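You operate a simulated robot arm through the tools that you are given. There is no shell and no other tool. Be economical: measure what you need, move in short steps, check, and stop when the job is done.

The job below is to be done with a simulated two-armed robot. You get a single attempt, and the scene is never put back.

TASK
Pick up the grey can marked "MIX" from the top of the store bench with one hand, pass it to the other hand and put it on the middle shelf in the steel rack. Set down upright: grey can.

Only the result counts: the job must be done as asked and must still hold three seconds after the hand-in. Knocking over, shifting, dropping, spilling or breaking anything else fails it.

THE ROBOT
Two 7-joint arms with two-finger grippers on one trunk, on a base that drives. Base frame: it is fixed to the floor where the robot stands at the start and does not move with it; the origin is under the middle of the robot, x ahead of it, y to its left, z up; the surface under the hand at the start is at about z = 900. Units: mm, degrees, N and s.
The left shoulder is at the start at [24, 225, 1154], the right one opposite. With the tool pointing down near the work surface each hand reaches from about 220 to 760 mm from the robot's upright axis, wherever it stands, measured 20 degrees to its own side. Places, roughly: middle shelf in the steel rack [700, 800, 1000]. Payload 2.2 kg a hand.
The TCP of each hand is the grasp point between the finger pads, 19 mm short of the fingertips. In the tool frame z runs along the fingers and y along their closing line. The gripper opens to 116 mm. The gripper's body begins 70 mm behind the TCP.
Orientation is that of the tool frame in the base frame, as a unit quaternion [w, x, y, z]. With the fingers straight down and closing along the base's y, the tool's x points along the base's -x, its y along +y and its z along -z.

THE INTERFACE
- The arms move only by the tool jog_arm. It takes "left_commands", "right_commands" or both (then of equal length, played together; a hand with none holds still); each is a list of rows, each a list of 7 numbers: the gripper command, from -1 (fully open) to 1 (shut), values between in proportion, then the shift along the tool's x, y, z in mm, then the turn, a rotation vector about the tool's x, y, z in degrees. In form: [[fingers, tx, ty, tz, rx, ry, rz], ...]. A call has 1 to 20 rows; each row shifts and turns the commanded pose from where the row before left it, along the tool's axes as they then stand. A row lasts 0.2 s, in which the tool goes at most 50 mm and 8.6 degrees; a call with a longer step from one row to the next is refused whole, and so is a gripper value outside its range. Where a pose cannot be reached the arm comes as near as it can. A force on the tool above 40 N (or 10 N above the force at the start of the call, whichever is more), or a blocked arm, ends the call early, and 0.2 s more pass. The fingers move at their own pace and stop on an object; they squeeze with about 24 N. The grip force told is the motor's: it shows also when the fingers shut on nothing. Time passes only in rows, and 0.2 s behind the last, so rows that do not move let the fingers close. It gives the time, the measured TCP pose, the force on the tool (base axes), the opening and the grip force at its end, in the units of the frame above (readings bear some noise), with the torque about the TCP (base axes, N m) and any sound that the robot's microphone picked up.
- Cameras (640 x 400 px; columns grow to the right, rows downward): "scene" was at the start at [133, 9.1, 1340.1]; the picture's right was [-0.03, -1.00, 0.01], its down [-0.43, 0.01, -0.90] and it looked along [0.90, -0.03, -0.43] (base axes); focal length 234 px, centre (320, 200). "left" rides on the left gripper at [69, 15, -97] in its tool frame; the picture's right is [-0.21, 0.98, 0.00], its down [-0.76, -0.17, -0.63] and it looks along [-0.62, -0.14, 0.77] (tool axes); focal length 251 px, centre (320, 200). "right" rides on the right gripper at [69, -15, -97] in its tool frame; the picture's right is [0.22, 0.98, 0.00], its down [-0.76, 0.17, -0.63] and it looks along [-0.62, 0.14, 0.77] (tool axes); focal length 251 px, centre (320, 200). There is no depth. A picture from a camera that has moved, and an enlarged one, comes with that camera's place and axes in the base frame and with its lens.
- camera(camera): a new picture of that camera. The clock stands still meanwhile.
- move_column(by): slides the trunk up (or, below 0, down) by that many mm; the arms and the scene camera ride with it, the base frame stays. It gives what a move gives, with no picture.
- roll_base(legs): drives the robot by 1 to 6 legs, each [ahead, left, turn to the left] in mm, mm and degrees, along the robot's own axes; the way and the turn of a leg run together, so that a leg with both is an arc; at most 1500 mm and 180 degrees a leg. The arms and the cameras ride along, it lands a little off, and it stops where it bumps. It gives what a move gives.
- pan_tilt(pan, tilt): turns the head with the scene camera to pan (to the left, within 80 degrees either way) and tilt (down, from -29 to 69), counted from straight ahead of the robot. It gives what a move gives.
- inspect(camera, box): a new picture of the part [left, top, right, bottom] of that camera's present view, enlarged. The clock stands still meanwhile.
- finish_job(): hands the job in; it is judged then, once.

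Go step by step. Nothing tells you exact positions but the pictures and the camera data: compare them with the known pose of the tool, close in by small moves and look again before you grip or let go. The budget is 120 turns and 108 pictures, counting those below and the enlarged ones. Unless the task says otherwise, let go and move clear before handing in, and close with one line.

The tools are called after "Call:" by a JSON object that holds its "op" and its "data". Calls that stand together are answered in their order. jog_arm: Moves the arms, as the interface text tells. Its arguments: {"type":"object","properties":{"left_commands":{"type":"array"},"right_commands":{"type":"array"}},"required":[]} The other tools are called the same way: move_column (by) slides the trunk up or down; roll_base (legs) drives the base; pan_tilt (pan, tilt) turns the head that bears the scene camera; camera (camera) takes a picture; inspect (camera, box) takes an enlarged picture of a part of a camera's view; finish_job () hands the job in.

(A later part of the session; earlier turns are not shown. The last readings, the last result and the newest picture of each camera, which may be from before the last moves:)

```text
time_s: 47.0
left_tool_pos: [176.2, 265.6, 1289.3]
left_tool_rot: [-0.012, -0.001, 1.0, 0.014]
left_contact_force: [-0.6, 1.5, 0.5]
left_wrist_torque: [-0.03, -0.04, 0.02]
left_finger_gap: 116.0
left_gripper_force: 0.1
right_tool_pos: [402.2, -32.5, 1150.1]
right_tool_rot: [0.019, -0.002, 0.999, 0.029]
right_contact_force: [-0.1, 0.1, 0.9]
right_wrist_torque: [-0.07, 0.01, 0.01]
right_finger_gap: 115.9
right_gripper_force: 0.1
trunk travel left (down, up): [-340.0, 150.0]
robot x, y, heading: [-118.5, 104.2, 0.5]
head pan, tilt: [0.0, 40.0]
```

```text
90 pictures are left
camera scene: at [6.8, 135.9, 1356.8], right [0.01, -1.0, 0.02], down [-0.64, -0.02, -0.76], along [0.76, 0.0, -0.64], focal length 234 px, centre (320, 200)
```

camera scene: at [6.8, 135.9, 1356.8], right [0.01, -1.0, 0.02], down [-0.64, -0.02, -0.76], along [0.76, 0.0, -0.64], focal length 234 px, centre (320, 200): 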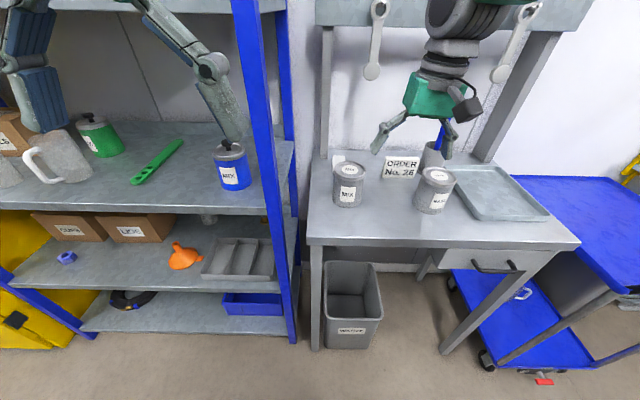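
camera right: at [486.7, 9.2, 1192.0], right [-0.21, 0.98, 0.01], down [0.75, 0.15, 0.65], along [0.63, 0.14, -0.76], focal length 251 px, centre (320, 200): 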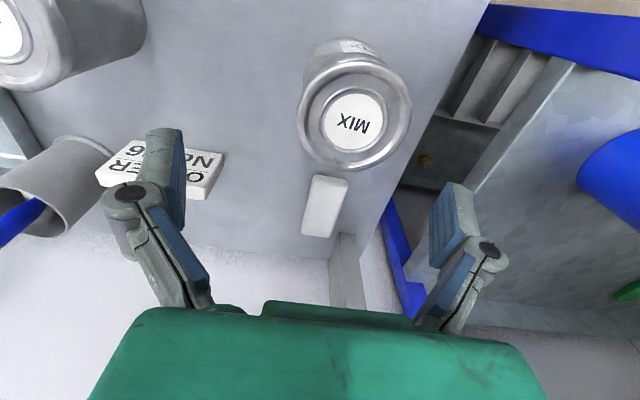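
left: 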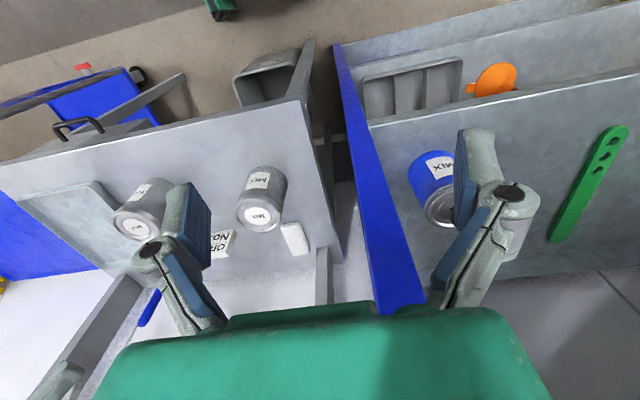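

Still swaying in free space, so it's the robot's own limit cycle. I'll back off further and lower the trunk to see whether a lower stance calms it.

Call:
{"op": "roll_base", "data": {"legs": [[-200, 0, 0]]}}

Call:
{"op": "move_column", "data": {"by": -240}}

Call:
{"op": "pan_tilt", "data": {"pan": 0, "tilt": 30}}

Call:
{"op": "pan_tilt", "data": {"pan": 0, "tilt": 30}}

Call:
{"op": "pan_tilt", "data": {"pan": 0, "tilt": 30}}

Call:
{"op": "pan_tilt", "data": {"pan": 0, "tilt": 30}}

Call:
{"op": "pan_tilt", "data": {"pan": 0, "tilt": 30}}

Call:
{"op": "pan_tilt", "data": {"pan": 0, "tilt": 30}}

Call:
{"op": "pan_tilt", "data": {"pan": 0, "tilt": 30}}

Call:
{"op": "pan_tilt", "data": {"pan": 0, "tilt": 30}}

```text
time_s: 48.6
left_tool_pos: [-15.8, 338.3, 1276.1]
left_tool_rot: [-0.02, -0.007, 1.0, -0.01]
left_contact_force: [-0.6, 0.8, 2.8]
left_wrist_torque: [-0.06, -0.05, -0.02]
left_finger_gap: 116.0
left_gripper_force: 0.1
right_tool_pos: [212.9, 34.6, 1153.6]
right_tool_rot: [0.019, -0.008, 1.0, 0.005]
right_contact_force: [0.0, 1.8, 0.4]
right_wrist_torque: [-0.19, 0.0, 0.02]
right_finger_gap: 116.5
right_gripper_force: 0.1
trunk travel left (down, up): [-340.0, 150.0]
robot x, y, heading: [-313.1, 115.9, 0.9]
head pan, tilt: [0.0, 40.0]
```

```text
time_s: 51.1
left_tool_pos: [-20.9, 328.5, 1036.8]
left_tool_rot: [-0.024, -0.008, 1.0, -0.004]
left_contact_force: [0.2, 1.6, 0.7]
left_wrist_torque: [-0.17, -0.01, 0.01]
left_finger_gap: 116.1
left_gripper_force: 0.0
right_tool_pos: [206.8, 28.4, 917.0]
right_tool_rot: [0.022, -0.011, 1.0, 0.008]
right_contact_force: [-0.4, 2.5, -0.5]
right_wrist_torque: [-0.24, 0.0, -0.02]
right_finger_gap: 116.1
right_gripper_force: 0.1
trunk travel left (down, up): [-100.0, 390.0]
robot x, y, heading: [-313.9, 125.5, 1.2]
head pan, tilt: [0.0, 40.0]
```

```text
time_s: 51.8
left_tool_pos: [-17.6, 305.5, 1038.4]
left_tool_rot: [-0.027, -0.006, 1.0, 0.006]
left_contact_force: [0.6, 0.7, -0.3]
left_wrist_torque: [-0.1, -0.04, 0.0]
left_finger_gap: 116.0
left_gripper_force: 0.0
right_tool_pos: [208.8, 7.4, 913.1]
right_tool_rot: [0.022, -0.01, 1.0, 0.018]
right_contact_force: [-0.3, 0.5, -0.9]
right_wrist_torque: [-0.1, 0.01, 0.01]
right_finger_gap: 116.0
right_gripper_force: 0.1
trunk travel left (down, up): [-100.0, 390.0]
robot x, y, heading: [-311.2, 122.3, 1.0]
head pan, tilt: [0.0, 30.0]
```

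```text
time_s: 52.4
left_tool_pos: [-18.0, 249.0, 1047.5]
left_tool_rot: [-0.022, -0.006, 0.999, 0.029]
left_contact_force: [0.4, -2.3, -0.1]
left_wrist_torque: [0.2, 0.0, -0.01]
left_finger_gap: 116.1
left_gripper_force: 0.0
right_tool_pos: [211.0, -45.6, 908.5]
right_tool_rot: [0.021, -0.005, 0.999, 0.042]
right_contact_force: [0.8, -2.4, 0.2]
right_wrist_torque: [0.25, 0.02, -0.01]
right_finger_gap: 116.0
right_gripper_force: 0.0
trunk travel left (down, up): [-100.0, 390.0]
robot x, y, heading: [-313.1, 108.2, 1.4]
head pan, tilt: [0.0, 30.0]
```

```text
time_s: 53.0
left_tool_pos: [-21.1, 271.9, 1048.2]
left_tool_rot: [-0.016, -0.006, 1.0, 0.018]
left_contact_force: [0.1, -1.4, -0.1]
left_wrist_torque: [0.07, -0.03, -0.03]
left_finger_gap: 116.1
left_gripper_force: 0.1
right_tool_pos: [208.5, -24.9, 910.0]
right_tool_rot: [0.02, -0.007, 0.999, 0.032]
right_contact_force: [0.6, -1.4, 0.7]
right_wrist_torque: [0.07, 0.0, 0.01]
right_finger_gap: 115.9
right_gripper_force: 0.1
trunk travel left (down, up): [-100.0, 390.0]
robot x, y, heading: [-312.2, 112.4, 1.2]
head pan, tilt: [0.0, 30.0]
```

```text
time_s: 53.6
left_tool_pos: [-21.8, 326.8, 1040.2]
left_tool_rot: [-0.021, -0.009, 1.0, -0.003]
left_contact_force: [0.2, 2.8, -0.2]
left_wrist_torque: [-0.2, 0.0, 0.02]
left_finger_gap: 116.2
left_gripper_force: 0.1
right_tool_pos: [208.3, 26.2, 915.8]
right_tool_rot: [0.022, -0.011, 1.0, 0.011]
right_contact_force: [1.0, 2.9, 0.7]
right_wrist_torque: [-0.23, 0.01, 0.02]
right_finger_gap: 115.9
right_gripper_force: 0.0
trunk travel left (down, up): [-100.0, 390.0]
robot x, y, heading: [-311.6, 128.6, 1.2]
head pan, tilt: [0.0, 30.0]
```

```text
time_s: 54.2
left_tool_pos: [-18.9, 303.5, 1038.9]
left_tool_rot: [-0.026, -0.006, 1.0, 0.006]
left_contact_force: [-0.3, 1.3, -0.1]
left_wrist_torque: [-0.09, 0.04, 0.0]
left_finger_gap: 116.0
left_gripper_force: 0.1
right_tool_pos: [208.9, 4.6, 912.4]
right_tool_rot: [0.021, -0.01, 1.0, 0.019]
right_contact_force: [-0.1, 0.2, 0.0]
right_wrist_torque: [-0.07, 0.03, -0.03]
right_finger_gap: 115.8
right_gripper_force: 0.1
trunk travel left (down, up): [-100.0, 390.0]
robot x, y, heading: [-312.7, 123.9, 0.9]
head pan, tilt: [0.0, 30.0]
```

```text
time_s: 54.8
left_tool_pos: [-17.4, 251.3, 1047.1]
left_tool_rot: [-0.022, -0.006, 0.999, 0.027]
left_contact_force: [-0.5, -1.8, 0.2]
left_wrist_torque: [0.14, -0.02, 0.01]
left_finger_gap: 116.0
left_gripper_force: 0.1
right_tool_pos: [209.3, -43.3, 907.2]
right_tool_rot: [0.021, -0.006, 0.999, 0.04]
right_contact_force: [0.2, -3.2, -0.3]
right_wrist_torque: [0.27, 0.03, -0.01]
right_finger_gap: 116.0
right_gripper_force: 0.0
trunk travel left (down, up): [-100.0, 390.0]
robot x, y, heading: [-310.3, 107.8, 1.0]
head pan, tilt: [0.0, 30.0]
```

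```text
time_s: 55.4
left_tool_pos: [-20.1, 275.3, 1047.0]
left_tool_rot: [-0.017, -0.007, 1.0, 0.017]
left_contact_force: [0.4, -1.2, 0.2]
left_wrist_torque: [0.09, -0.06, 0.0]
left_finger_gap: 115.8
left_gripper_force: 0.1
right_tool_pos: [208.6, -21.7, 910.0]
right_tool_rot: [0.022, -0.006, 0.999, 0.031]
right_contact_force: [-0.4, -0.4, 0.2]
right_wrist_torque: [0.07, -0.03, -0.05]
right_finger_gap: 116.2
right_gripper_force: 0.0
trunk travel left (down, up): [-100.0, 390.0]
robot x, y, heading: [-312.8, 112.0, 0.9]
head pan, tilt: [0.0, 30.0]
```

```text
time_s: 56.0
left_tool_pos: [-19.7, 322.6, 1039.6]
left_tool_rot: [-0.021, -0.009, 1.0, -0.002]
left_contact_force: [0.2, 1.0, 0.8]
left_wrist_torque: [-0.18, 0.02, 0.02]
left_finger_gap: 116.1
left_gripper_force: 0.1
right_tool_pos: [207.9, 25.5, 914.7]
right_tool_rot: [0.021, -0.011, 1.0, 0.011]
right_contact_force: [0.4, 2.7, 1.0]
right_wrist_torque: [-0.21, 0.0, 0.01]
right_finger_gap: 116.1
right_gripper_force: 0.0
trunk travel left (down, up): [-100.0, 390.0]
robot x, y, heading: [-311.1, 123.4, 1.2]
head pan, tilt: [0.0, 30.0]
```

The lower stance gives a clean, slowly decaying 0.8 s oscillation, now at its positive peak. A short base step timed against it should cancel most of it.

Call:
{"op": "roll_base", "data": {"legs": [[0, -45, 0]]}}

Call:
{"op": "pan_tilt", "data": {"pan": 0, "tilt": 30}}

Call:
{"op": "pan_tilt", "data": {"pan": 0, "tilt": 30}}

Call:
{"op": "pan_tilt", "data": {"pan": 0, "tilt": 30}}

Call:
{"op": "pan_tilt", "data": {"pan": 0, "tilt": 30}}

```text
time_s: 56.9
left_tool_pos: [-18.9, 292.1, 1036.1]
left_tool_rot: [-0.022, -0.006, 1.0, -0.007]
left_contact_force: [-0.2, 2.1, 0.8]
left_wrist_torque: [-0.26, -0.04, -0.01]
left_finger_gap: 115.7
left_gripper_force: 0.1
right_tool_pos: [209.3, -10.5, 915.0]
right_tool_rot: [0.022, -0.01, 1.0, 0.008]
right_contact_force: [0.8, 2.6, -0.3]
right_wrist_torque: [-0.28, 0.02, 0.0]
right_finger_gap: 116.0
right_gripper_force: 0.1
trunk travel left (down, up): [-100.0, 390.0]
robot x, y, heading: [-314.5, 85.3, 1.2]
head pan, tilt: [0.0, 30.0]
```

```text
time_s: 57.5
left_tool_pos: [-20.3, 268.2, 1039.7]
left_tool_rot: [-0.027, -0.008, 1.0, 0.006]
left_contact_force: [0.4, 0.9, 0.0]
left_wrist_torque: [-0.03, -0.03, -0.05]
left_finger_gap: 115.9
left_gripper_force: 0.2
right_tool_pos: [206.5, -29.3, 912.8]
right_tool_rot: [0.023, -0.01, 0.999, 0.02]
right_contact_force: [-0.3, -0.2, -0.1]
right_wrist_torque: [-0.05, 0.01, -0.02]
right_finger_gap: 116.3
right_gripper_force: 0.0
trunk travel left (down, up): [-100.0, 390.0]
robot x, y, heading: [-311.1, 87.8, 1.1]
head pan, tilt: [0.0, 30.0]
```

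```text
time_s: 58.1
left_tool_pos: [-18.8, 223.9, 1047.8]
left_tool_rot: [-0.024, -0.007, 0.999, 0.025]
left_contact_force: [-0.2, -2.0, 0.4]
left_wrist_torque: [0.17, -0.04, -0.02]
left_finger_gap: 116.1
left_gripper_force: 0.1
right_tool_pos: [208.5, -70.1, 909.4]
right_tool_rot: [0.023, -0.008, 0.999, 0.038]
right_contact_force: [-0.2, -2.2, 0.2]
right_wrist_torque: [0.24, 0.04, 0.02]
right_finger_gap: 116.2
right_gripper_force: 0.0
trunk travel left (down, up): [-100.0, 390.0]
robot x, y, heading: [-311.2, 75.5, 1.1]
head pan, tilt: [0.0, 30.0]
```

```text
time_s: 58.7
left_tool_pos: [-21.4, 246.9, 1046.3]
left_tool_rot: [-0.019, -0.007, 1.0, 0.015]
left_contact_force: [0.3, -1.0, 0.4]
left_wrist_torque: [0.06, 0.01, -0.02]
left_finger_gap: 116.0
left_gripper_force: 0.1
right_tool_pos: [208.5, -48.8, 912.3]
right_tool_rot: [0.023, -0.01, 0.999, 0.029]
right_contact_force: [0.0, 1.2, -0.9]
right_wrist_torque: [0.04, 0.01, 0.01]
right_finger_gap: 116.1
right_gripper_force: 0.1
trunk travel left (down, up): [-100.0, 390.0]
robot x, y, heading: [-312.5, 82.8, 1.2]
head pan, tilt: [0.0, 30.0]
```

```text
time_s: 59.3
left_tool_pos: [-20.1, 287.1, 1041.2]
left_tool_rot: [-0.023, -0.009, 1.0, -0.001]
left_contact_force: [1.2, 1.9, 0.0]
left_wrist_torque: [-0.18, 0.0, 0.03]
left_finger_gap: 116.0
left_gripper_force: 0.1
right_tool_pos: [206.4, -10.7, 915.6]
right_tool_rot: [0.023, -0.013, 1.0, 0.013]
right_contact_force: [-0.1, 1.7, -0.2]
right_wrist_torque: [-0.23, 0.01, 0.0]
right_finger_gap: 115.9
right_gripper_force: 0.1
trunk travel left (down, up): [-100.0, 390.0]
robot x, y, heading: [-313.8, 88.9, 1.2]
head pan, tilt: [0.0, 30.0]
```

The step cut it from about 37 to 31 mm and gave me its phase response. I'll apply the opposite step, timed better.

Call:
{"op": "pan_tilt", "data": {"pan": 0, "tilt": 30}}

Call:
{"op": "roll_base", "data": {"legs": [[0, 50, 0]]}}

Call:
{"op": "pan_tilt", "data": {"pan": 0, "tilt": 30}}

Call:
{"op": "pan_tilt", "data": {"pan": 0, "tilt": 30}}

Call:
{"op": "pan_tilt", "data": {"pan": 0, "tilt": 30}}

Call:
{"op": "pan_tilt", "data": {"pan": 0, "tilt": 30}}

```text
time_s: 59.9
left_tool_pos: [-19.1, 264.8, 1040.3]
left_tool_rot: [-0.027, -0.007, 1.0, 0.006]
left_contact_force: [-0.5, -0.9, -0.6]
left_wrist_torque: [-0.05, 0.0, 0.03]
left_finger_gap: 116.2
left_gripper_force: 0.1
right_tool_pos: [207.8, -31.8, 913.5]
right_tool_rot: [0.023, -0.01, 0.999, 0.022]
right_contact_force: [-0.1, 0.0, 1.0]
right_wrist_torque: [-0.05, -0.02, 0.0]
right_finger_gap: 116.1
right_gripper_force: 0.1
trunk travel left (down, up): [-100.0, 390.0]
robot x, y, heading: [-308.4, 87.9, 1.0]
head pan, tilt: [0.0, 30.0]
```

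```text
time_s: 60.9
left_tool_pos: [-21.0, 299.1, 1045.3]
left_tool_rot: [-0.022, -0.008, 1.0, 0.013]
left_contact_force: [0.3, -0.1, 0.3]
left_wrist_torque: [0.02, -0.03, 0.0]
left_finger_gap: 115.9
left_gripper_force: 0.1
right_tool_pos: [207.0, 3.5, 912.1]
right_tool_rot: [0.023, -0.009, 0.999, 0.027]
right_contact_force: [-0.6, -0.5, -1.0]
right_wrist_torque: [0.01, -0.02, 0.0]
right_finger_gap: 116.1
right_gripper_force: 0.0
trunk travel left (down, up): [-100.0, 390.0]
robot x, y, heading: [-310.4, 133.3, 1.0]
head pan, tilt: [0.0, 30.0]
```

```text
time_s: 61.5
left_tool_pos: [-23.5, 307.6, 1043.9]
left_tool_rot: [-0.024, -0.007, 1.0, 0.01]
left_contact_force: [1.0, 1.1, 0.3]
left_wrist_torque: [-0.06, 0.02, 0.02]
left_finger_gap: 115.8
left_gripper_force: 0.0
right_tool_pos: [205.2, 11.4, 913.8]
right_tool_rot: [0.024, -0.009, 0.999, 0.024]
right_contact_force: [-0.1, 0.5, -0.1]
right_wrist_torque: [-0.03, 0.03, 0.01]
right_finger_gap: 115.9
right_gripper_force: 0.0
trunk travel left (down, up): [-100.0, 390.0]
robot x, y, heading: [-314.8, 134.8, 1.0]
head pan, tilt: [0.0, 30.0]
```

```text
time_s: 62.0
left_tool_pos: [-22.2, 300.1, 1044.3]
left_tool_rot: [-0.024, -0.008, 1.0, 0.013]
left_contact_force: [0.2, -0.6, -0.4]
left_wrist_torque: [-0.01, 0.0, 0.0]
left_finger_gap: 116.1
left_gripper_force: 0.0
right_tool_pos: [204.7, 3.9, 913.2]
right_tool_rot: [0.024, -0.009, 0.999, 0.027]
right_contact_force: [0.0, -1.1, -0.5]
right_wrist_torque: [0.0, 0.03, 0.0]
right_finger_gap: 116.2
right_gripper_force: 0.0
trunk travel left (down, up): [-100.0, 390.0]
robot x, y, heading: [-311.8, 131.4, 1.0]
head pan, tilt: [0.0, 30.0]
```

```text
time_s: 62.6
left_tool_pos: [-22.1, 294.0, 1045.5]
left_tool_rot: [-0.024, -0.009, 1.0, 0.016]
left_contact_force: [0.4, -0.9, -0.1]
left_wrist_torque: [0.0, 0.01, -0.02]
left_finger_gap: 115.9
left_gripper_force: 0.1
right_tool_pos: [204.0, -1.4, 912.6]
right_tool_rot: [0.022, -0.009, 0.999, 0.029]
right_contact_force: [-0.2, 0.2, -0.1]
right_wrist_torque: [0.03, 0.01, 0.0]
right_finger_gap: 115.8
right_gripper_force: 0.1
trunk travel left (down, up): [-100.0, 390.0]
robot x, y, heading: [-309.7, 134.3, 1.2]
head pan, tilt: [0.0, 30.0]
```

```text
time_s: 63.2
left_tool_pos: [-23.0, 299.9, 1045.0]
left_tool_rot: [-0.023, -0.006, 1.0, 0.013]
left_contact_force: [-0.2, 0.1, 0.0]
left_wrist_torque: [0.0, -0.02, -0.01]
left_finger_gap: 116.0
left_gripper_force: 0.0
right_tool_pos: [205.4, 3.5, 914.3]
right_tool_rot: [0.023, -0.009, 0.999, 0.027]
right_contact_force: [-0.4, 0.8, 0.2]
right_wrist_torque: [0.03, 0.02, 0.03]
right_finger_gap: 116.0
right_gripper_force: 0.0
trunk travel left (down, up): [-100.0, 390.0]
robot x, y, heading: [-313.1, 135.4, 0.9]
head pan, tilt: [0.0, 30.0]
```

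The sway is down to about ±6 mm. I'll keep the trunk low and move gently: raise and straighten the right hand, while the left hand starts a 180° wrist roll so its camera will end up on top when pointed forward.

Call:
{"op": "jog_arm", "data": {"right_commands": [[-1, 0, 0, -4, 0.3, 0.25, 0.1], [-1, 0, 0, -8, 0.3, 0.25, 0.1], [-1, 0, 0, -10, 0.3, 0.25, 0.1], [-1, 0, 0, -10, 0.3, 0.25, 0.1], [-1, 0, 0, -10, 0.3, 0.25, 0.1], [-1, 0, 0, -10, 0.3, 0.25, 0.1], [-1, 0, 0, -10, 0.3, 0.25, 0.1], [-1, 0, 0, -10, 0.3, 0.25, 0.1], [-1, 0, 0, -10, 0.3, 0.25, 0.1], [-1, 0, 0, -10, 0.3, 0.25, 0.1], [-1, 0, 0, -10, 0, 0, 0], [-1, 0, 0, -10, 0, 0, 0], [-1, 0, 0, -10, 0, 0, 0], [-1, 0, 0, -10, 0, 0, 0], [-1, 0, 0, -10, 0, 0, 0], [-1, 0, 0, -8, 0, 0, 0], [-1, 0, 0, -6, 0, 0, 0], [-1, 0, 0, -4, 0, 0, 0], [-1, 0, 0, 0, 0, 0, 0], [-1, 0, 0, 0, 0, 0, 0]], "left_commands": [[-1, 0, 0, 0, 0, 0, 2], [-1, 0, 0, 0, 0, 0, 4], [-1, 0, 0, 0, 0, 0, 5], [-1, 0, 0, 0, 0, 0, 5], [-1, 0, 0, 0, 0, 0, 5], [-1, 0, 0, 0, 0, 0, 5], [-1, 0, 0, 0, 0, 0, 5], [-1, 0, 0, 0, 0, 0, 5], [-1, 0, 0, 0, 0, 0, 5], [-1, 0, 0, 0, 0, 0, 5], [-1, 0, 0, 0, 0, 0, 5], [-1, 0, 0, 0, 0, 0, 5], [-1, 0, 0, 0, 0, 0, 5], [-1, 0, 0, 0, 0, 0, 5], [-1, 0, 0, 0, 0, 0, 5], [-1, 0, 0, 0, 0, 0, 5], [-1, 0, 0, 0, 0, 0, 5], [-1, 0, 0, 0, 0, 0, 4], [-1, 0, 0, 0, 0, 0, 2], [-1, 0, 0, 0, 0, 0, 0]]}}

Call:
{"op": "pan_tilt", "data": {"pan": 0, "tilt": 30}}

Call:
{"op": "pan_tilt", "data": {"pan": 0, "tilt": 30}}

Call:
{"op": "camera", "data": {"camera": "scene"}}

```text
time_s: 67.5
left_tool_pos: [-23.5, 299.3, 1044.2]
left_tool_rot: [-0.024, 0.684, 0.729, -0.005]
left_contact_force: [0.3, 0.0, 0.4]
left_wrist_torque: [0.01, -0.04, 0.03]
left_finger_gap: 116.2
left_gripper_force: 0.1
right_tool_pos: [201.6, 1.8, 1072.8]
right_tool_rot: [0.002, 0.0, 1.0, 0.001]
right_contact_force: [0.7, -0.4, 0.1]
right_wrist_torque: [0.02, -0.02, -0.04]
right_finger_gap: 115.9
right_gripper_force: 0.0
trunk travel left (down, up): [-100.0, 390.0]
robot x, y, heading: [-314.6, 135.7, 1.1]
head pan, tilt: [0.0, 30.0]
```

```text
time_s: 68.0
left_tool_pos: [-23.3, 298.3, 1046.8]
left_tool_rot: [-0.025, 0.683, 0.73, -0.005]
left_contact_force: [0.0, 0.1, 1.4]
left_wrist_torque: [-0.01, 0.0, 0.0]
left_finger_gap: 115.9
left_gripper_force: 0.0
right_tool_pos: [201.9, 2.4, 1073.5]
right_tool_rot: [0.002, -0.001, 1.0, 0.001]
right_contact_force: [0.0, 0.6, -0.3]
right_wrist_torque: [-0.02, 0.01, -0.01]
right_finger_gap: 115.9
right_gripper_force: 0.1
trunk travel left (down, up): [-100.0, 390.0]
robot x, y, heading: [-315.1, 134.1, 1.1]
head pan, tilt: [0.0, 30.0]
```

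```text
time_s: 68.7
left_tool_pos: [-24.0, 299.9, 1044.8]
left_tool_rot: [-0.025, 0.683, 0.73, -0.004]
left_contact_force: [0.2, -0.1, 0.5]
left_wrist_torque: [0.0, -0.01, -0.01]
left_finger_gap: 115.9
left_gripper_force: 0.1
right_tool_pos: [201.5, 1.7, 1073.7]
right_tool_rot: [0.002, 0.0, 1.0, 0.001]
right_contact_force: [-0.4, 0.3, -0.5]
right_wrist_torque: [-0.01, 0.02, 0.02]
right_finger_gap: 115.9
right_gripper_force: 0.1
trunk travel left (down, up): [-100.0, 390.0]
robot x, y, heading: [-311.2, 127.5, 0.9]
head pan, tilt: [0.0, 30.0]
```

```text
89 pictures are left
camera scene: at [-181.2, 137.9, 1133.0], right [0.02, -1.0, 0.0], down [-0.5, -0.01, -0.86], along [0.86, 0.01, -0.5], focal length 234 px, centre (320, 200)
```

scene: 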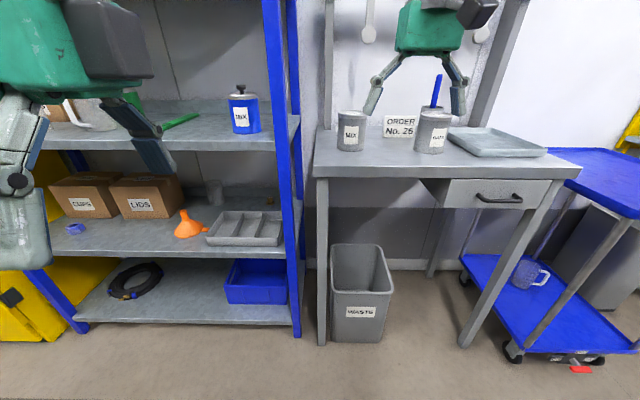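

Everything is steady and the left wrist roll is halfway. Continuing it to 180°, then I'll pitch the hand forward.

Call:
{"op": "jog_arm", "data": {"left_commands": [[-1, 0, 0, 0, 0, 0, 2], [-1, 0, 0, 0, 0, 0, 4], [-1, 0, 0, 0, 0, 0, 6], [-1, 0, 0, 0, 0, 0, 6], [-1, 0, 0, 0, 0, 0, 6], [-1, 0, 0, 0, 0, 0, 6], [-1, 0, 0, 0, 0, 0, 6], [-1, 0, 0, 0, 0, 0, 6], [-1, 0, 0, 0, 0, 0, 6], [-1, 0, 0, 0, 0, 0, 6], [-1, 0, 0, 0, 0, 0, 6], [-1, 0, 0, 0, 0, 0, 6], [-1, 0, 0, 0, 0, 0, 6], [-1, 0, 0, 0, 0, 0, 6], [-1, 0, 0, 0, 0, 0, 6], [-1, 0, 0, 0, 0, 0, 6], [-1, 0, 0, 0, 0, 0, 3], [-1, 0, 0, 0, 0, 0, 1], [-1, 0, 0, 0, 0, 0, 0]]}}

```text
time_s: 72.7
left_tool_pos: [-22.7, 299.9, 1047.9]
left_tool_rot: [-0.013, 1.0, -0.002, -0.021]
left_contact_force: [0.2, -0.1, -0.6]
left_wrist_torque: [0.02, -0.01, 0.01]
left_finger_gap: 115.7
left_gripper_force: 0.0
right_tool_pos: [201.4, 2.2, 1074.4]
right_tool_rot: [0.002, 0.0, 1.0, 0.001]
right_contact_force: [0.3, 1.1, -0.9]
right_wrist_torque: [-0.01, -0.01, 0.04]
right_finger_gap: 115.8
right_gripper_force: 0.1
trunk travel left (down, up): [-100.0, 390.0]
robot x, y, heading: [-309.0, 132.8, 1.1]
head pan, tilt: [0.0, 30.0]
```

Left roll done. Now I'll move it forward and pitch it up to point ahead.

Call:
{"op": "jog_arm", "data": {"left_commands": [[-1, 15, 0, 0, 0, 0, 0], [-1, 25, 0, 0, 0, 0, 0], [-1, 30, 0, 0, 0, 0, 0], [-1, 30, 0, 0, 0, 0, 0], [-1, 25, 0, 0, 0, 0, 0], [-1, 15, 0, 0, 0, 3, 0], [-1, 0, 0, 0, 0, 6, 0], [-1, 0, 0, 0, 0, 7, 0], [-1, 0, 0, 0, 0, 7, 0], [-1, 0, 0, 0, 0, 7, 0], [-1, 0, 0, 0, 0, 7, 0], [-1, 0, 0, 0, 0, 7, 0], [-1, 0, 0, 0, 0, 7, 0], [-1, 0, 0, 0, 0, 7, 0], [-1, 0, 0, 0, 0, 7, 0], [-1, 0, 0, 0, 0, 7, 0], [-1, 0, 0, 0, 0, 7, 0], [-1, 0, 0, 0, 0, 6, 0], [-1, 0, 0, 0, 0, 4, 0], [-1, 0, 0, 0, 0, 0, 0]]}}

Call:
{"op": "camera", "data": {"camera": "scene"}}

Call:
{"op": "camera", "data": {"camera": "left"}}

```text
time_s: 76.8
left_tool_pos: [132.5, 289.6, 1049.0]
left_tool_rot: [-0.009, 0.728, -0.01, 0.686]
left_contact_force: [0.5, -0.6, 0.5]
left_wrist_torque: [-0.01, -0.01, -0.03]
left_finger_gap: 116.1
left_gripper_force: 0.0
left hand out of reach, approached as far as the arm can: row 18, 19
right_tool_pos: [202.3, 1.3, 1074.4]
right_tool_rot: [0.002, 0.0, 1.0, 0.001]
right_contact_force: [-0.8, 0.1, 0.9]
right_wrist_torque: [-0.03, 0.02, 0.0]
right_finger_gap: 116.1
right_gripper_force: 0.0
trunk travel left (down, up): [-100.0, 390.0]
robot x, y, heading: [-310.5, 133.5, 1.1]
head pan, tilt: [0.0, 30.0]
```

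```text
88 pictures are left
camera scene: at [-181.2, 137.6, 1133.0], right [0.02, -1.0, 0.0], down [-0.5, -0.01, -0.86], along [0.86, 0.02, -0.5], focal length 234 px, centre (320, 200)
```

scene: 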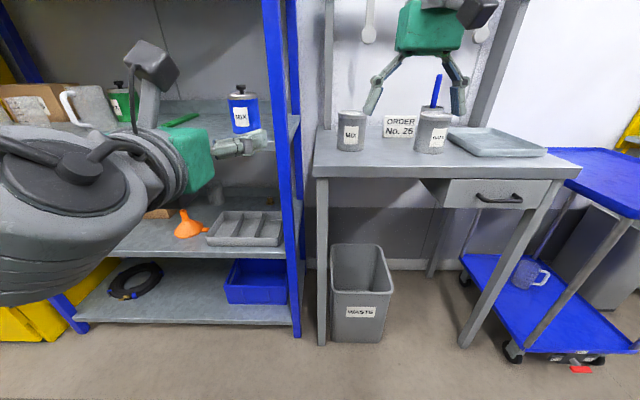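

```text
87 pictures are left
camera left: at [39.1, 273.2, 1122.7], right [-0.02, -0.97, -0.24], down [-0.68, 0.19, -0.71], along [0.74, 0.15, -0.66], focal length 251 px, centre (320, 200)
```

left: 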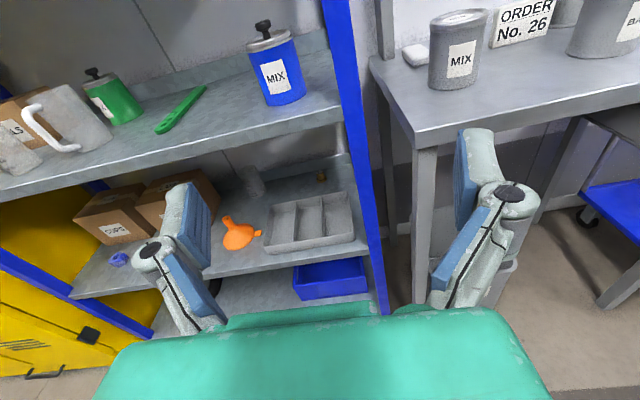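

Left hand now points ahead with its camera on top. I'll tuck it back and left, shift the right hand to the can's y, then drive forward gently.

Call:
{"op": "jog_arm", "data": {"left_commands": [[-1, 0, -5, -5, 0, 0, 0], [-1, 0, -8, -8, 0, 0, 0], [-1, 0, -8, -8, 0, 0, 0], [-1, 0, -8, -8, 0, 0, 0], [-1, 0, -8, -8, 0, 0, 0], [-1, 0, -8, -8, 0, 0, 0], [-1, 0, -8, -8, 0, 0, 0], [-1, 0, -5, -5, 0, 0, 0], [-1, 0, 0, 0, 0, 0, 0]], "right_commands": [[-1, 0, 4, -2, 0, 0, 0], [-1, 0, 7, -2, 0, 0, 0], [-1, 0, 7, -2, 0, 0, 0], [-1, 0, 7, -2, 0, 0, 0], [-1, 0, 7, -2, 0, 0, 0], [-1, 0, 7, 0, 0, 0, 0], [-1, 0, 7, 0, 0, 0, 0], [-1, 0, 4, 0, 0, 0, 0], [-1, 0, 0, 0, 0, 0, 0]]}}

Call:
{"op": "roll_base", "data": {"legs": [[100, 0, 0], [100, 0, 0], [90, 0, 0]]}}

Call:
{"op": "pan_tilt", "data": {"pan": -5, "tilt": 25}}

Call:
{"op": "pan_tilt", "data": {"pan": -5, "tilt": 25}}

Call:
{"op": "pan_tilt", "data": {"pan": -5, "tilt": 25}}

Call:
{"op": "camera", "data": {"camera": "scene"}}

Call:
{"op": "camera", "data": {"camera": "right"}}

```text
time_s: 78.8
left_tool_pos: [127.1, 318.7, 1082.2]
left_tool_rot: [-0.009, 0.728, -0.01, 0.686]
left_contact_force: [-0.4, -0.3, 0.7]
left_wrist_torque: [-0.04, 0.0, 0.01]
left_finger_gap: 116.0
left_gripper_force: 0.0
left hand out of reach, approached as far as the arm can: row 1, 2, 3, 4, 5, 6, 7, 8
right_tool_pos: [203.7, 51.4, 1083.9]
right_tool_rot: [0.001, 0.0, 1.0, 0.0]
right_contact_force: [0.3, -0.1, 0.8]
right_wrist_torque: [0.04, 0.02, 0.0]
right_finger_gap: 115.8
right_gripper_force: 0.1
trunk travel left (down, up): [-100.0, 390.0]
robot x, y, heading: [-310.7, 131.0, 1.0]
head pan, tilt: [0.0, 30.0]
```

```text
time_s: 81.5
left_tool_pos: [422.0, 324.6, 1082.3]
left_tool_rot: [-0.008, 0.728, -0.009, 0.685]
left_contact_force: [0.8, 0.7, -0.4]
left_wrist_torque: [0.02, -0.01, -0.01]
left_finger_gap: 115.9
left_gripper_force: 0.0
right_tool_pos: [498.0, 57.5, 1083.2]
right_tool_rot: [0.0, 0.0, 1.0, 0.001]
right_contact_force: [-0.1, -0.4, 0.4]
right_wrist_torque: [0.0, 0.04, -0.03]
right_finger_gap: 115.9
right_gripper_force: 0.0
trunk travel left (down, up): [-100.0, 390.0]
robot x, y, heading: [-20.6, 139.8, 1.2]
head pan, tilt: [0.0, 30.0]
```

```text
time_s: 82.1
left_tool_pos: [418.5, 323.6, 1084.4]
left_tool_rot: [-0.009, 0.728, -0.01, 0.686]
left_contact_force: [0.7, -0.5, 0.0]
left_wrist_torque: [0.01, -0.02, 0.0]
left_finger_gap: 116.0
left_gripper_force: 0.2
right_tool_pos: [494.0, 55.7, 1084.5]
right_tool_rot: [0.002, 0.0, 1.0, 0.0]
right_contact_force: [-0.4, 0.5, 0.3]
right_wrist_torque: [-0.02, -0.02, -0.03]
right_finger_gap: 116.1
right_gripper_force: 0.1
trunk travel left (down, up): [-100.0, 390.0]
robot x, y, heading: [-19.6, 140.6, 0.9]
head pan, tilt: [-5.0, 25.0]
```

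```text
time_s: 82.7
left_tool_pos: [419.0, 324.6, 1082.7]
left_tool_rot: [-0.008, 0.728, -0.011, 0.686]
left_contact_force: [-0.2, 0.2, 0.2]
left_wrist_torque: [-0.05, 0.0, -0.03]
left_finger_gap: 115.7
left_gripper_force: 0.0
right_tool_pos: [494.5, 57.9, 1083.5]
right_tool_rot: [0.002, 0.0, 1.0, 0.002]
right_contact_force: [0.7, 0.7, -0.5]
right_wrist_torque: [-0.02, 0.01, 0.02]
right_finger_gap: 116.0
right_gripper_force: 0.1
trunk travel left (down, up): [-100.0, 390.0]
robot x, y, heading: [-20.8, 136.0, 0.9]
head pan, tilt: [-5.0, 25.0]
```

```text
time_s: 83.3
left_tool_pos: [418.8, 323.4, 1083.8]
left_tool_rot: [-0.01, 0.728, -0.009, 0.686]
left_contact_force: [-0.5, -0.2, -0.1]
left_wrist_torque: [0.01, 0.03, -0.04]
left_finger_gap: 116.0
left_gripper_force: 0.0
right_tool_pos: [494.0, 56.8, 1084.1]
right_tool_rot: [0.003, 0.0, 1.0, 0.001]
right_contact_force: [0.2, -0.1, 0.5]
right_wrist_torque: [0.01, -0.02, 0.04]
right_finger_gap: 115.9
right_gripper_force: 0.0
trunk travel left (down, up): [-100.0, 390.0]
robot x, y, heading: [-17.8, 137.2, 1.0]
head pan, tilt: [-5.0, 25.0]
```

```text
86 pictures are left
camera scene: at [112.9, 135.5, 1141.0], right [-0.07, -1.0, 0.0], down [-0.42, 0.03, -0.91], along [0.9, -0.06, -0.43], focal length 234 px, centre (320, 200)
```

scene: 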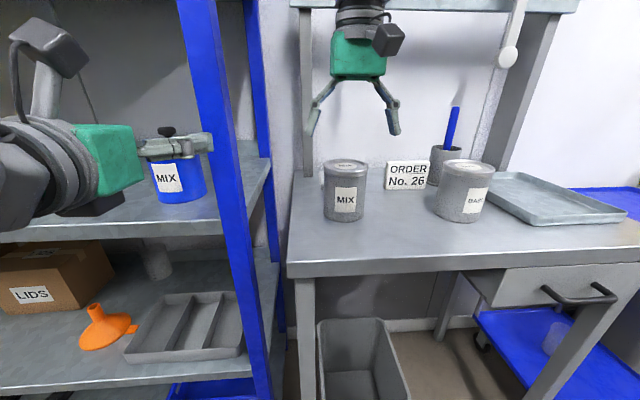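

```text
85 pictures are left
camera right: at [425.1, 41.2, 1180.1], right [-0.22, 0.98, 0.0], down [0.75, 0.17, 0.64], along [0.62, 0.14, -0.77], focal length 251 px, centre (320, 200)
```

right: 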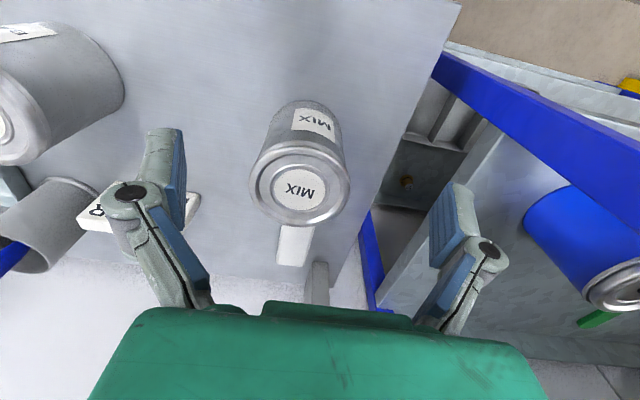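

Measured the can axis at (556, 52.5), top z 1002, diameter about 88 and base z 900. The right hand moves directly above it.

Call:
{"op": "jog_arm", "data": {"right_commands": [[-1, -5, 0, 0, 0, 0, 0], [-1, -8, -1, 0, 0, 0, 0], [-1, -10, -1, 0, 0, 0, 0], [-1, -10, -1, 0, 0, 0, 0], [-1, -10, -1, 0, 0, 0, 0], [-1, -10, 0, 0, 0, 0, 0], [-1, -6, 0, 0, 0, 0, 0], [-1, -3, 0, 0, 0, 0, 0], [-1, 0, 0, 0, 0, 0, 0], [-1, 0, 0, 0, 0, 0, 0]]}}

Call:
{"op": "camera", "data": {"camera": "scene"}}

Call:
{"op": "camera", "data": {"camera": "right"}}

```text
time_s: 85.5
left_tool_pos: [418.1, 324.8, 1083.1]
left_tool_rot: [-0.009, 0.728, -0.01, 0.686]
left_contact_force: [0.4, -0.6, -0.1]
left_wrist_torque: [0.0, -0.01, 0.02]
left_finger_gap: 116.1
left_gripper_force: 0.0
right_tool_pos: [555.5, 50.8, 1084.0]
right_tool_rot: [0.001, 0.0, 1.0, 0.0]
right_contact_force: [-0.7, -0.4, -0.2]
right_wrist_torque: [0.02, 0.0, 0.03]
right_finger_gap: 116.3
right_gripper_force: 0.1
trunk travel left (down, up): [-100.0, 390.0]
robot x, y, heading: [-17.6, 142.5, 0.8]
head pan, tilt: [-5.0, 25.0]
```

```text
84 pictures are left
camera scene: at [113.4, 135.5, 1140.9], right [-0.07, -1.0, 0.0], down [-0.42, 0.03, -0.9], along [0.9, -0.06, -0.43], focal length 234 px, centre (320, 200)
```

scene: 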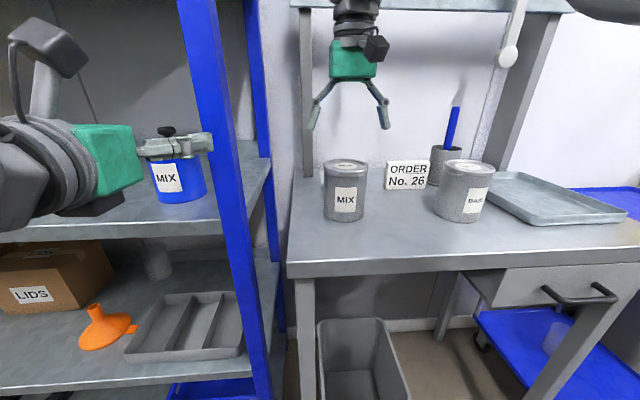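

```text
83 pictures are left
camera right: at [487.7, 36.4, 1180.0], right [-0.22, 0.98, 0.0], down [0.75, 0.17, 0.64], along [0.62, 0.14, -0.77], focal length 251 px, centre (320, 200)
```

right: 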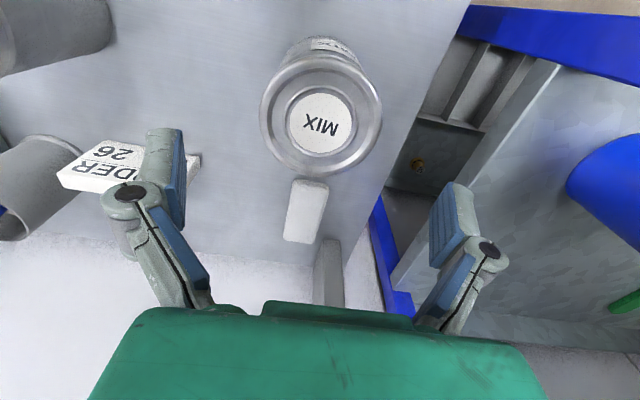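

The hand is centred over the can within about 1 mm. Descending to the grasp height, TCP z about 983.

Call:
{"op": "jog_arm", "data": {"right_commands": [[-1, 0, 0.2, 6, 0, 0, 0], [-1, 0, 0.2, 10, 0, 0, 0], [-1, 0, 0.2, 12, 0, 0, 0], [-1, 0, 0.2, 12, 0, 0, 0], [-1, 0, 0, 12, 0, 0, 0], [-1, 0, 0, 12, 0, 0, 0], [-1, 0, 0, 12, 0, 0, 0], [-1, 0, 0, 10, 0, 0, 0], [-1, 0, 0, 8, 0, 0, 0], [-1, 0, 0, 5, 0, 0, 0], [-1, 0, 0, 2, 0, 0, 0], [-1, 0, 0, 0, 0, 0, 0]]}}

Call:
{"op": "camera", "data": {"camera": "scene"}}

Call:
{"op": "camera", "data": {"camera": "right"}}

```text
time_s: 88.1
left_tool_pos: [419.1, 322.8, 1083.2]
left_tool_rot: [-0.009, 0.727, -0.01, 0.686]
left_contact_force: [-1.0, 0.0, 0.4]
left_wrist_torque: [-0.03, -0.03, -0.01]
left_finger_gap: 115.8
left_gripper_force: 0.0
right_tool_pos: [555.6, 53.9, 984.4]
right_tool_rot: [0.002, 0.0, 1.0, 0.001]
right_contact_force: [-1.0, 0.1, 0.0]
right_wrist_torque: [0.01, 0.01, -0.03]
right_finger_gap: 116.1
right_gripper_force: 0.1
trunk travel left (down, up): [-100.0, 390.0]
robot x, y, heading: [-18.2, 136.7, 0.8]
head pan, tilt: [-5.0, 25.0]
```

```text
82 pictures are left
camera scene: at [113.3, 135.5, 1140.9], right [-0.07, -1.0, 0.0], down [-0.42, 0.03, -0.91], along [0.9, -0.06, -0.43], focal length 234 px, centre (320, 200)
```

scene: 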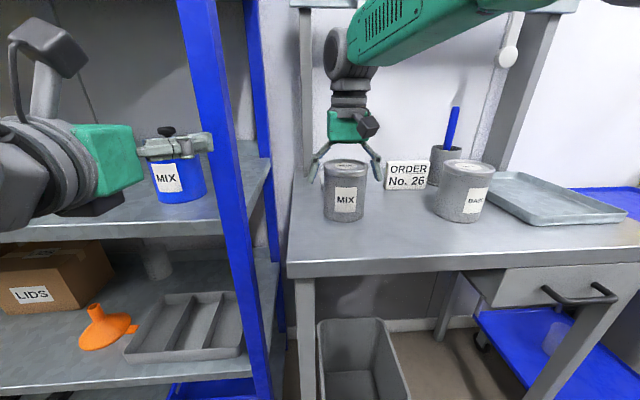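

```text
81 pictures are left
camera right: at [487.1, 38.8, 1079.2], right [-0.22, 0.98, 0.0], down [0.75, 0.17, 0.64], along [0.62, 0.14, -0.77], focal length 251 px, centre (320, 200)
```

right: 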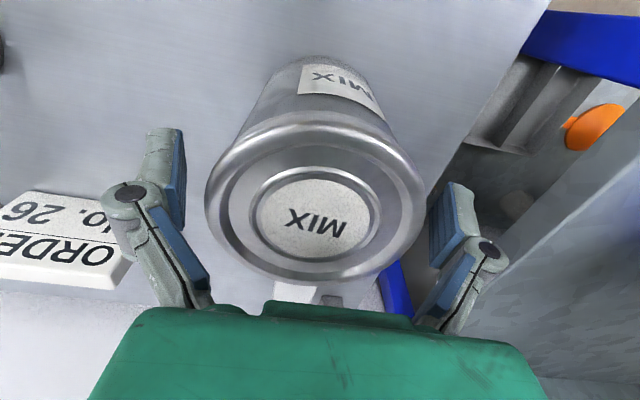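

Can is between the pads. I'll nudge 2 mm in y and close.

Call:
{"op": "jog_arm", "data": {"right_commands": [[-1, 0, -2, 0, 0, 0, 0], [-1, 0, 0, 0, 0, 0, 0], [0, 0, 0, 0, 0, 0, 0], [1, 0, 0, 0, 0, 0, 0], [1, 0, 0, 0, 0, 0, 0], [1, 0, 0, 0, 0, 0, 0], [1, 0, 0, 0, 0, 0, 0]]}}

Call:
{"op": "camera", "data": {"camera": "right"}}

```text
time_s: 89.7
left_tool_pos: [418.4, 323.7, 1083.9]
left_tool_rot: [-0.009, 0.728, -0.01, 0.685]
left_contact_force: [0.0, -0.4, -0.1]
left_wrist_torque: [0.0, -0.03, -0.03]
left_finger_gap: 116.2
left_gripper_force: 0.1
right_tool_pos: [556.3, 51.0, 985.2]
right_tool_rot: [0.002, 0.0, 1.0, 0.002]
right_contact_force: [0.3, -0.4, -4.4]
right_wrist_torque: [0.02, 0.0, 0.02]
right_finger_gap: 98.5
right_gripper_force: 24.5
trunk travel left (down, up): [-100.0, 390.0]
robot x, y, heading: [-20.7, 137.0, 1.1]
head pan, tilt: [-5.0, 25.0]
```

```text
80 pictures are left
camera right: at [487.4, 36.5, 1079.5], right [-0.22, 0.98, 0.0], down [0.75, 0.17, 0.64], along [0.62, 0.14, -0.77], focal length 251 px, centre (320, 200)
```

right: 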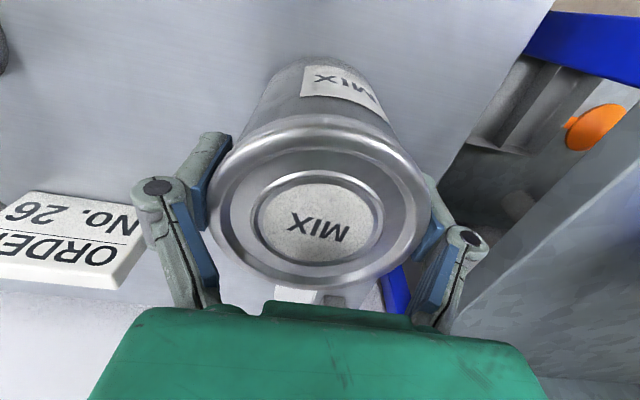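

Gripped at 24.5 N. Test lift of 20 mm.

Call:
{"op": "jog_arm", "data": {"right_commands": [[1, 0, 0, -2, 0, 0, 0], [1, 0, 0, -4, 0, 0, 0], [1, 0, 0, -5, 0, 0, 0], [1, 0, 0, -5, 0, 0, 0], [1, 0, 0, -3, 0, 0, 0], [1, 0, 0, -1, 0, 0, 0], [1, 0, 0, 0, 0, 0, 0]]}}

Call:
{"op": "camera", "data": {"camera": "scene"}}

```text
time_s: 91.3
left_tool_pos: [419.1, 323.4, 1084.2]
left_tool_rot: [-0.008, 0.727, -0.01, 0.686]
left_contact_force: [-0.2, 0.6, -0.5]
left_wrist_torque: [0.03, 0.01, 0.01]
left_finger_gap: 116.0
left_gripper_force: 0.1
right_tool_pos: [556.1, 50.9, 1004.4]
right_tool_rot: [0.002, 0.0, 1.0, 0.001]
right_contact_force: [-0.4, 0.4, -4.7]
right_wrist_torque: [0.01, 0.07, -0.01]
right_finger_gap: 98.4
right_gripper_force: 24.1
trunk travel left (down, up): [-100.0, 390.0]
robot x, y, heading: [-20.1, 138.4, 1.0]
head pan, tilt: [-5.0, 25.0]
```

```text
79 pictures are left
camera scene: at [113.9, 135.4, 1140.8], right [-0.07, -1.0, 0.0], down [-0.43, 0.03, -0.9], along [0.9, -0.06, -0.43], focal length 234 px, centre (320, 200)
```

scene: 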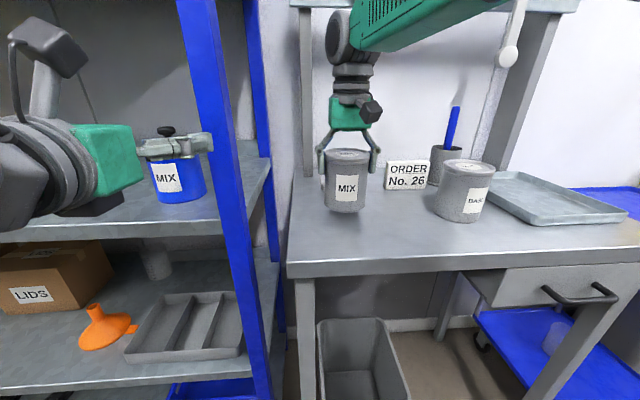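

The can lifts cleanly. Raise it further, then back away from the bench for the hand-over in free space.

Call:
{"op": "jog_arm", "data": {"right_commands": [[1, 0, 0, -4, 0, 0, 0], [1, 0, 0, -8, 0, 0, 0], [1, 0, 0, -10, 0, 0, 0], [1, 0, 0, -10, 0, 0, 0], [1, 0, 0, -10, 0, 0, 0], [1, 0, 0, -10, 0, 0, 0], [1, 0, 0, -10, 0, 0, 0], [1, 0, 0, -8, 0, 0, 0], [1, 0, 0, -6, 0, 0, 0], [1, 0, 0, -4, 0, 0, 0], [1, 0, 0, 0, 0, 0, 0]]}}

Call:
{"op": "roll_base", "data": {"legs": [[-80, 0, 0], [-80, 0, 0], [-80, 0, 0]]}}

Call:
{"op": "pan_tilt", "data": {"pan": 0, "tilt": 25}}

Call:
{"op": "pan_tilt", "data": {"pan": 0, "tilt": 25}}

Call:
{"op": "camera", "data": {"camera": "scene"}}

```text
time_s: 93.7
left_tool_pos: [418.6, 324.2, 1082.9]
left_tool_rot: [-0.008, 0.728, -0.01, 0.686]
left_contact_force: [0.3, 0.5, -0.6]
left_wrist_torque: [0.01, 0.01, -0.02]
left_finger_gap: 115.9
left_gripper_force: 0.1
right_tool_pos: [555.1, 51.6, 1084.5]
right_tool_rot: [0.002, 0.0, 1.0, 0.001]
right_contact_force: [-0.1, 0.1, -4.6]
right_wrist_torque: [0.0, 0.02, 0.01]
right_finger_gap: 98.6
right_gripper_force: 24.2
trunk travel left (down, up): [-100.0, 390.0]
robot x, y, heading: [-19.7, 138.3, 0.8]
head pan, tilt: [-5.0, 25.0]
```

```text
time_s: 96.1
left_tool_pos: [180.6, 318.6, 1084.2]
left_tool_rot: [-0.009, 0.727, -0.01, 0.687]
left_contact_force: [0.1, 0.8, 0.5]
left_wrist_torque: [0.0, 0.0, 0.0]
left_finger_gap: 115.9
left_gripper_force: 0.0
right_tool_pos: [317.1, 48.0, 1084.5]
right_tool_rot: [0.004, -0.002, 1.0, 0.001]
right_contact_force: [-1.4, -0.5, -3.5]
right_wrist_torque: [0.03, -0.03, 0.01]
right_finger_gap: 98.5
right_gripper_force: 24.4
trunk travel left (down, up): [-100.0, 390.0]
robot x, y, heading: [-254.9, 132.4, 1.1]
head pan, tilt: [-5.0, 25.0]
```

```text
time_s: 96.8
left_tool_pos: [178.1, 319.9, 1084.8]
left_tool_rot: [-0.008, 0.726, -0.01, 0.688]
left_contact_force: [0.7, -0.8, -0.2]
left_wrist_torque: [0.01, -0.02, -0.01]
left_finger_gap: 116.1
left_gripper_force: 0.1
right_tool_pos: [317.0, 48.0, 1086.8]
right_tool_rot: [0.004, -0.001, 1.0, 0.001]
right_contact_force: [0.3, -0.7, -5.1]
right_wrist_torque: [-0.03, 0.08, 0.01]
right_finger_gap: 98.3
right_gripper_force: 24.2
trunk travel left (down, up): [-100.0, 390.0]
robot x, y, heading: [-255.0, 133.3, 1.1]
head pan, tilt: [0.0, 25.0]
```

```text
time_s: 97.4
left_tool_pos: [178.7, 319.2, 1085.1]
left_tool_rot: [-0.008, 0.727, -0.011, 0.687]
left_contact_force: [0.3, 0.4, -0.8]
left_wrist_torque: [0.01, 0.04, 0.0]
left_finger_gap: 115.9
left_gripper_force: 0.0
right_tool_pos: [316.1, 46.8, 1085.3]
right_tool_rot: [0.004, 0.0, 1.0, 0.001]
right_contact_force: [0.7, -0.6, -5.1]
right_wrist_torque: [0.02, 0.03, 0.0]
right_finger_gap: 98.6
right_gripper_force: 23.7
trunk travel left (down, up): [-100.0, 390.0]
robot x, y, heading: [-255.4, 132.9, 1.0]
head pan, tilt: [0.0, 25.0]
```

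```text
78 pictures are left
camera scene: at [-122.9, 139.1, 1140.8], right [0.02, -1.0, 0.0], down [-0.43, -0.01, -0.9], along [0.9, 0.02, -0.43], focal length 234 px, centre (320, 200)
```

scene: 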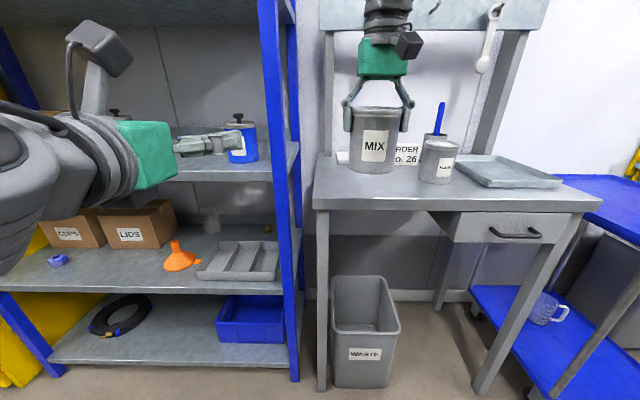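

The can is held at (316, 47.5) with its top at about 1102. I'll yaw the left hand 45° toward it first.

Call:
{"op": "jog_arm", "data": {"left_commands": [[-1, 0, 0, 0, -3, 0, 0], [-1, 0, 0, 0, -5, 0, 0], [-1, 0, 0, 0, -6, 0, 0], [-1, 0, 0, 0, -6, 0, 0], [-1, 0, 0, 0, -6, 0, 0], [-1, 0, 0, 0, -6, 0, 0], [-1, 0, 0, 0, -6, 0, 0], [-1, 0, 0, 0, -5, 0, 0], [-1, 0, 0, 0, -2, 0, 0], [-1, 0, 0, 0, 0, 0, 0]]}}

```text
time_s: 99.6
left_tool_pos: [186.3, 315.4, 1090.0]
left_tool_rot: [0.27, 0.674, -0.272, 0.631]
left_contact_force: [0.0, -0.2, 0.5]
left_wrist_torque: [-0.01, 0.0, -0.01]
left_finger_gap: 116.1
left_gripper_force: 0.0
left hand out of reach, approached as far as the arm can: row 1, 2
right_tool_pos: [315.9, 48.5, 1086.2]
right_tool_rot: [0.003, 0.0, 1.0, 0.001]
right_contact_force: [-0.6, 0.8, -4.0]
right_wrist_torque: [-0.02, 0.04, 0.04]
right_finger_gap: 98.1
right_gripper_force: 23.7
trunk travel left (down, up): [-100.0, 390.0]
robot x, y, heading: [-258.9, 135.2, 1.0]
head pan, tilt: [0.0, 25.0]
```

Now translate the left hand to a stand-off point 100 mm short of the can, at grip height z about 1027.

Call:
{"op": "jog_arm", "data": {"left_commands": [[-1, -2, 3, 6, 0, 0.5, 0], [-1, -4, 6, 11, 0, 0.5, 0], [-1, -5, 8, 14, 0, 0.5, 0], [-1, -5, 8, 15, 0, 0.5, 0], [-1, -5, 8, 15, 0, 0.5, 0], [-1, -5, 8, 15, 0, 0.5, 0], [-1, -5, 8, 15, 0, 0, 0], [-1, -5, 8, 15, 0, 0, 0], [-1, -5, 8, 15, 0, 0, 0], [-1, -5, 8, 15, 0, 0, 0], [-1, -5, 8, 14, 0, 0, 0], [-1, -5, 8, 13, 0, 0, 0], [-1, -4, 6, 12, 0, 0, 0], [-1, -3, 3, 6, 0, 0, 0], [-1, 0, 0, 0, 0, 0, 0]]}}

Call:
{"op": "camera", "data": {"camera": "scene"}}

Call:
{"op": "camera", "data": {"camera": "left"}}

```text
time_s: 102.8
left_tool_pos: [243.3, 119.0, 1026.0]
left_tool_rot: [0.277, 0.658, -0.265, 0.648]
left_contact_force: [0.7, -0.5, 0.1]
left_wrist_torque: [0.04, -0.01, -0.03]
left_finger_gap: 115.9
left_gripper_force: 0.0
right_tool_pos: [316.1, 47.2, 1087.2]
right_tool_rot: [0.003, -0.001, 1.0, 0.001]
right_contact_force: [-0.4, -0.9, -4.4]
right_wrist_torque: [-0.01, 0.02, -0.01]
right_finger_gap: 98.4
right_gripper_force: 24.2
trunk travel left (down, up): [-100.0, 390.0]
robot x, y, heading: [-254.9, 132.2, 0.9]
head pan, tilt: [0.0, 25.0]
```

```text
77 pictures are left
camera scene: at [-121.9, 138.8, 1140.7], right [0.02, -1.0, 0.0], down [-0.43, -0.01, -0.9], along [0.9, 0.02, -0.43], focal length 234 px, centre (320, 200)
```

scene: 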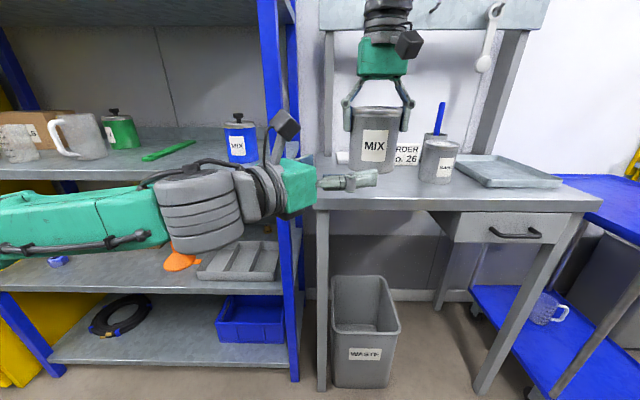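

```text
76 pictures are left
camera left: at [165.9, 176.8, 1096.0], right [-0.7, -0.69, -0.19], down [-0.34, 0.56, -0.76], along [0.63, -0.46, -0.62], focal length 251 px, centre (320, 200)
```

left: 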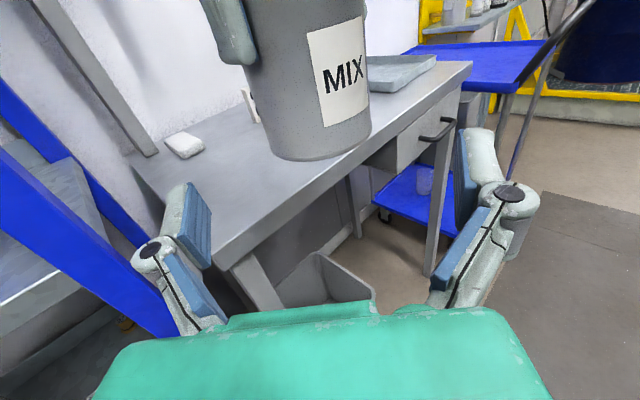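

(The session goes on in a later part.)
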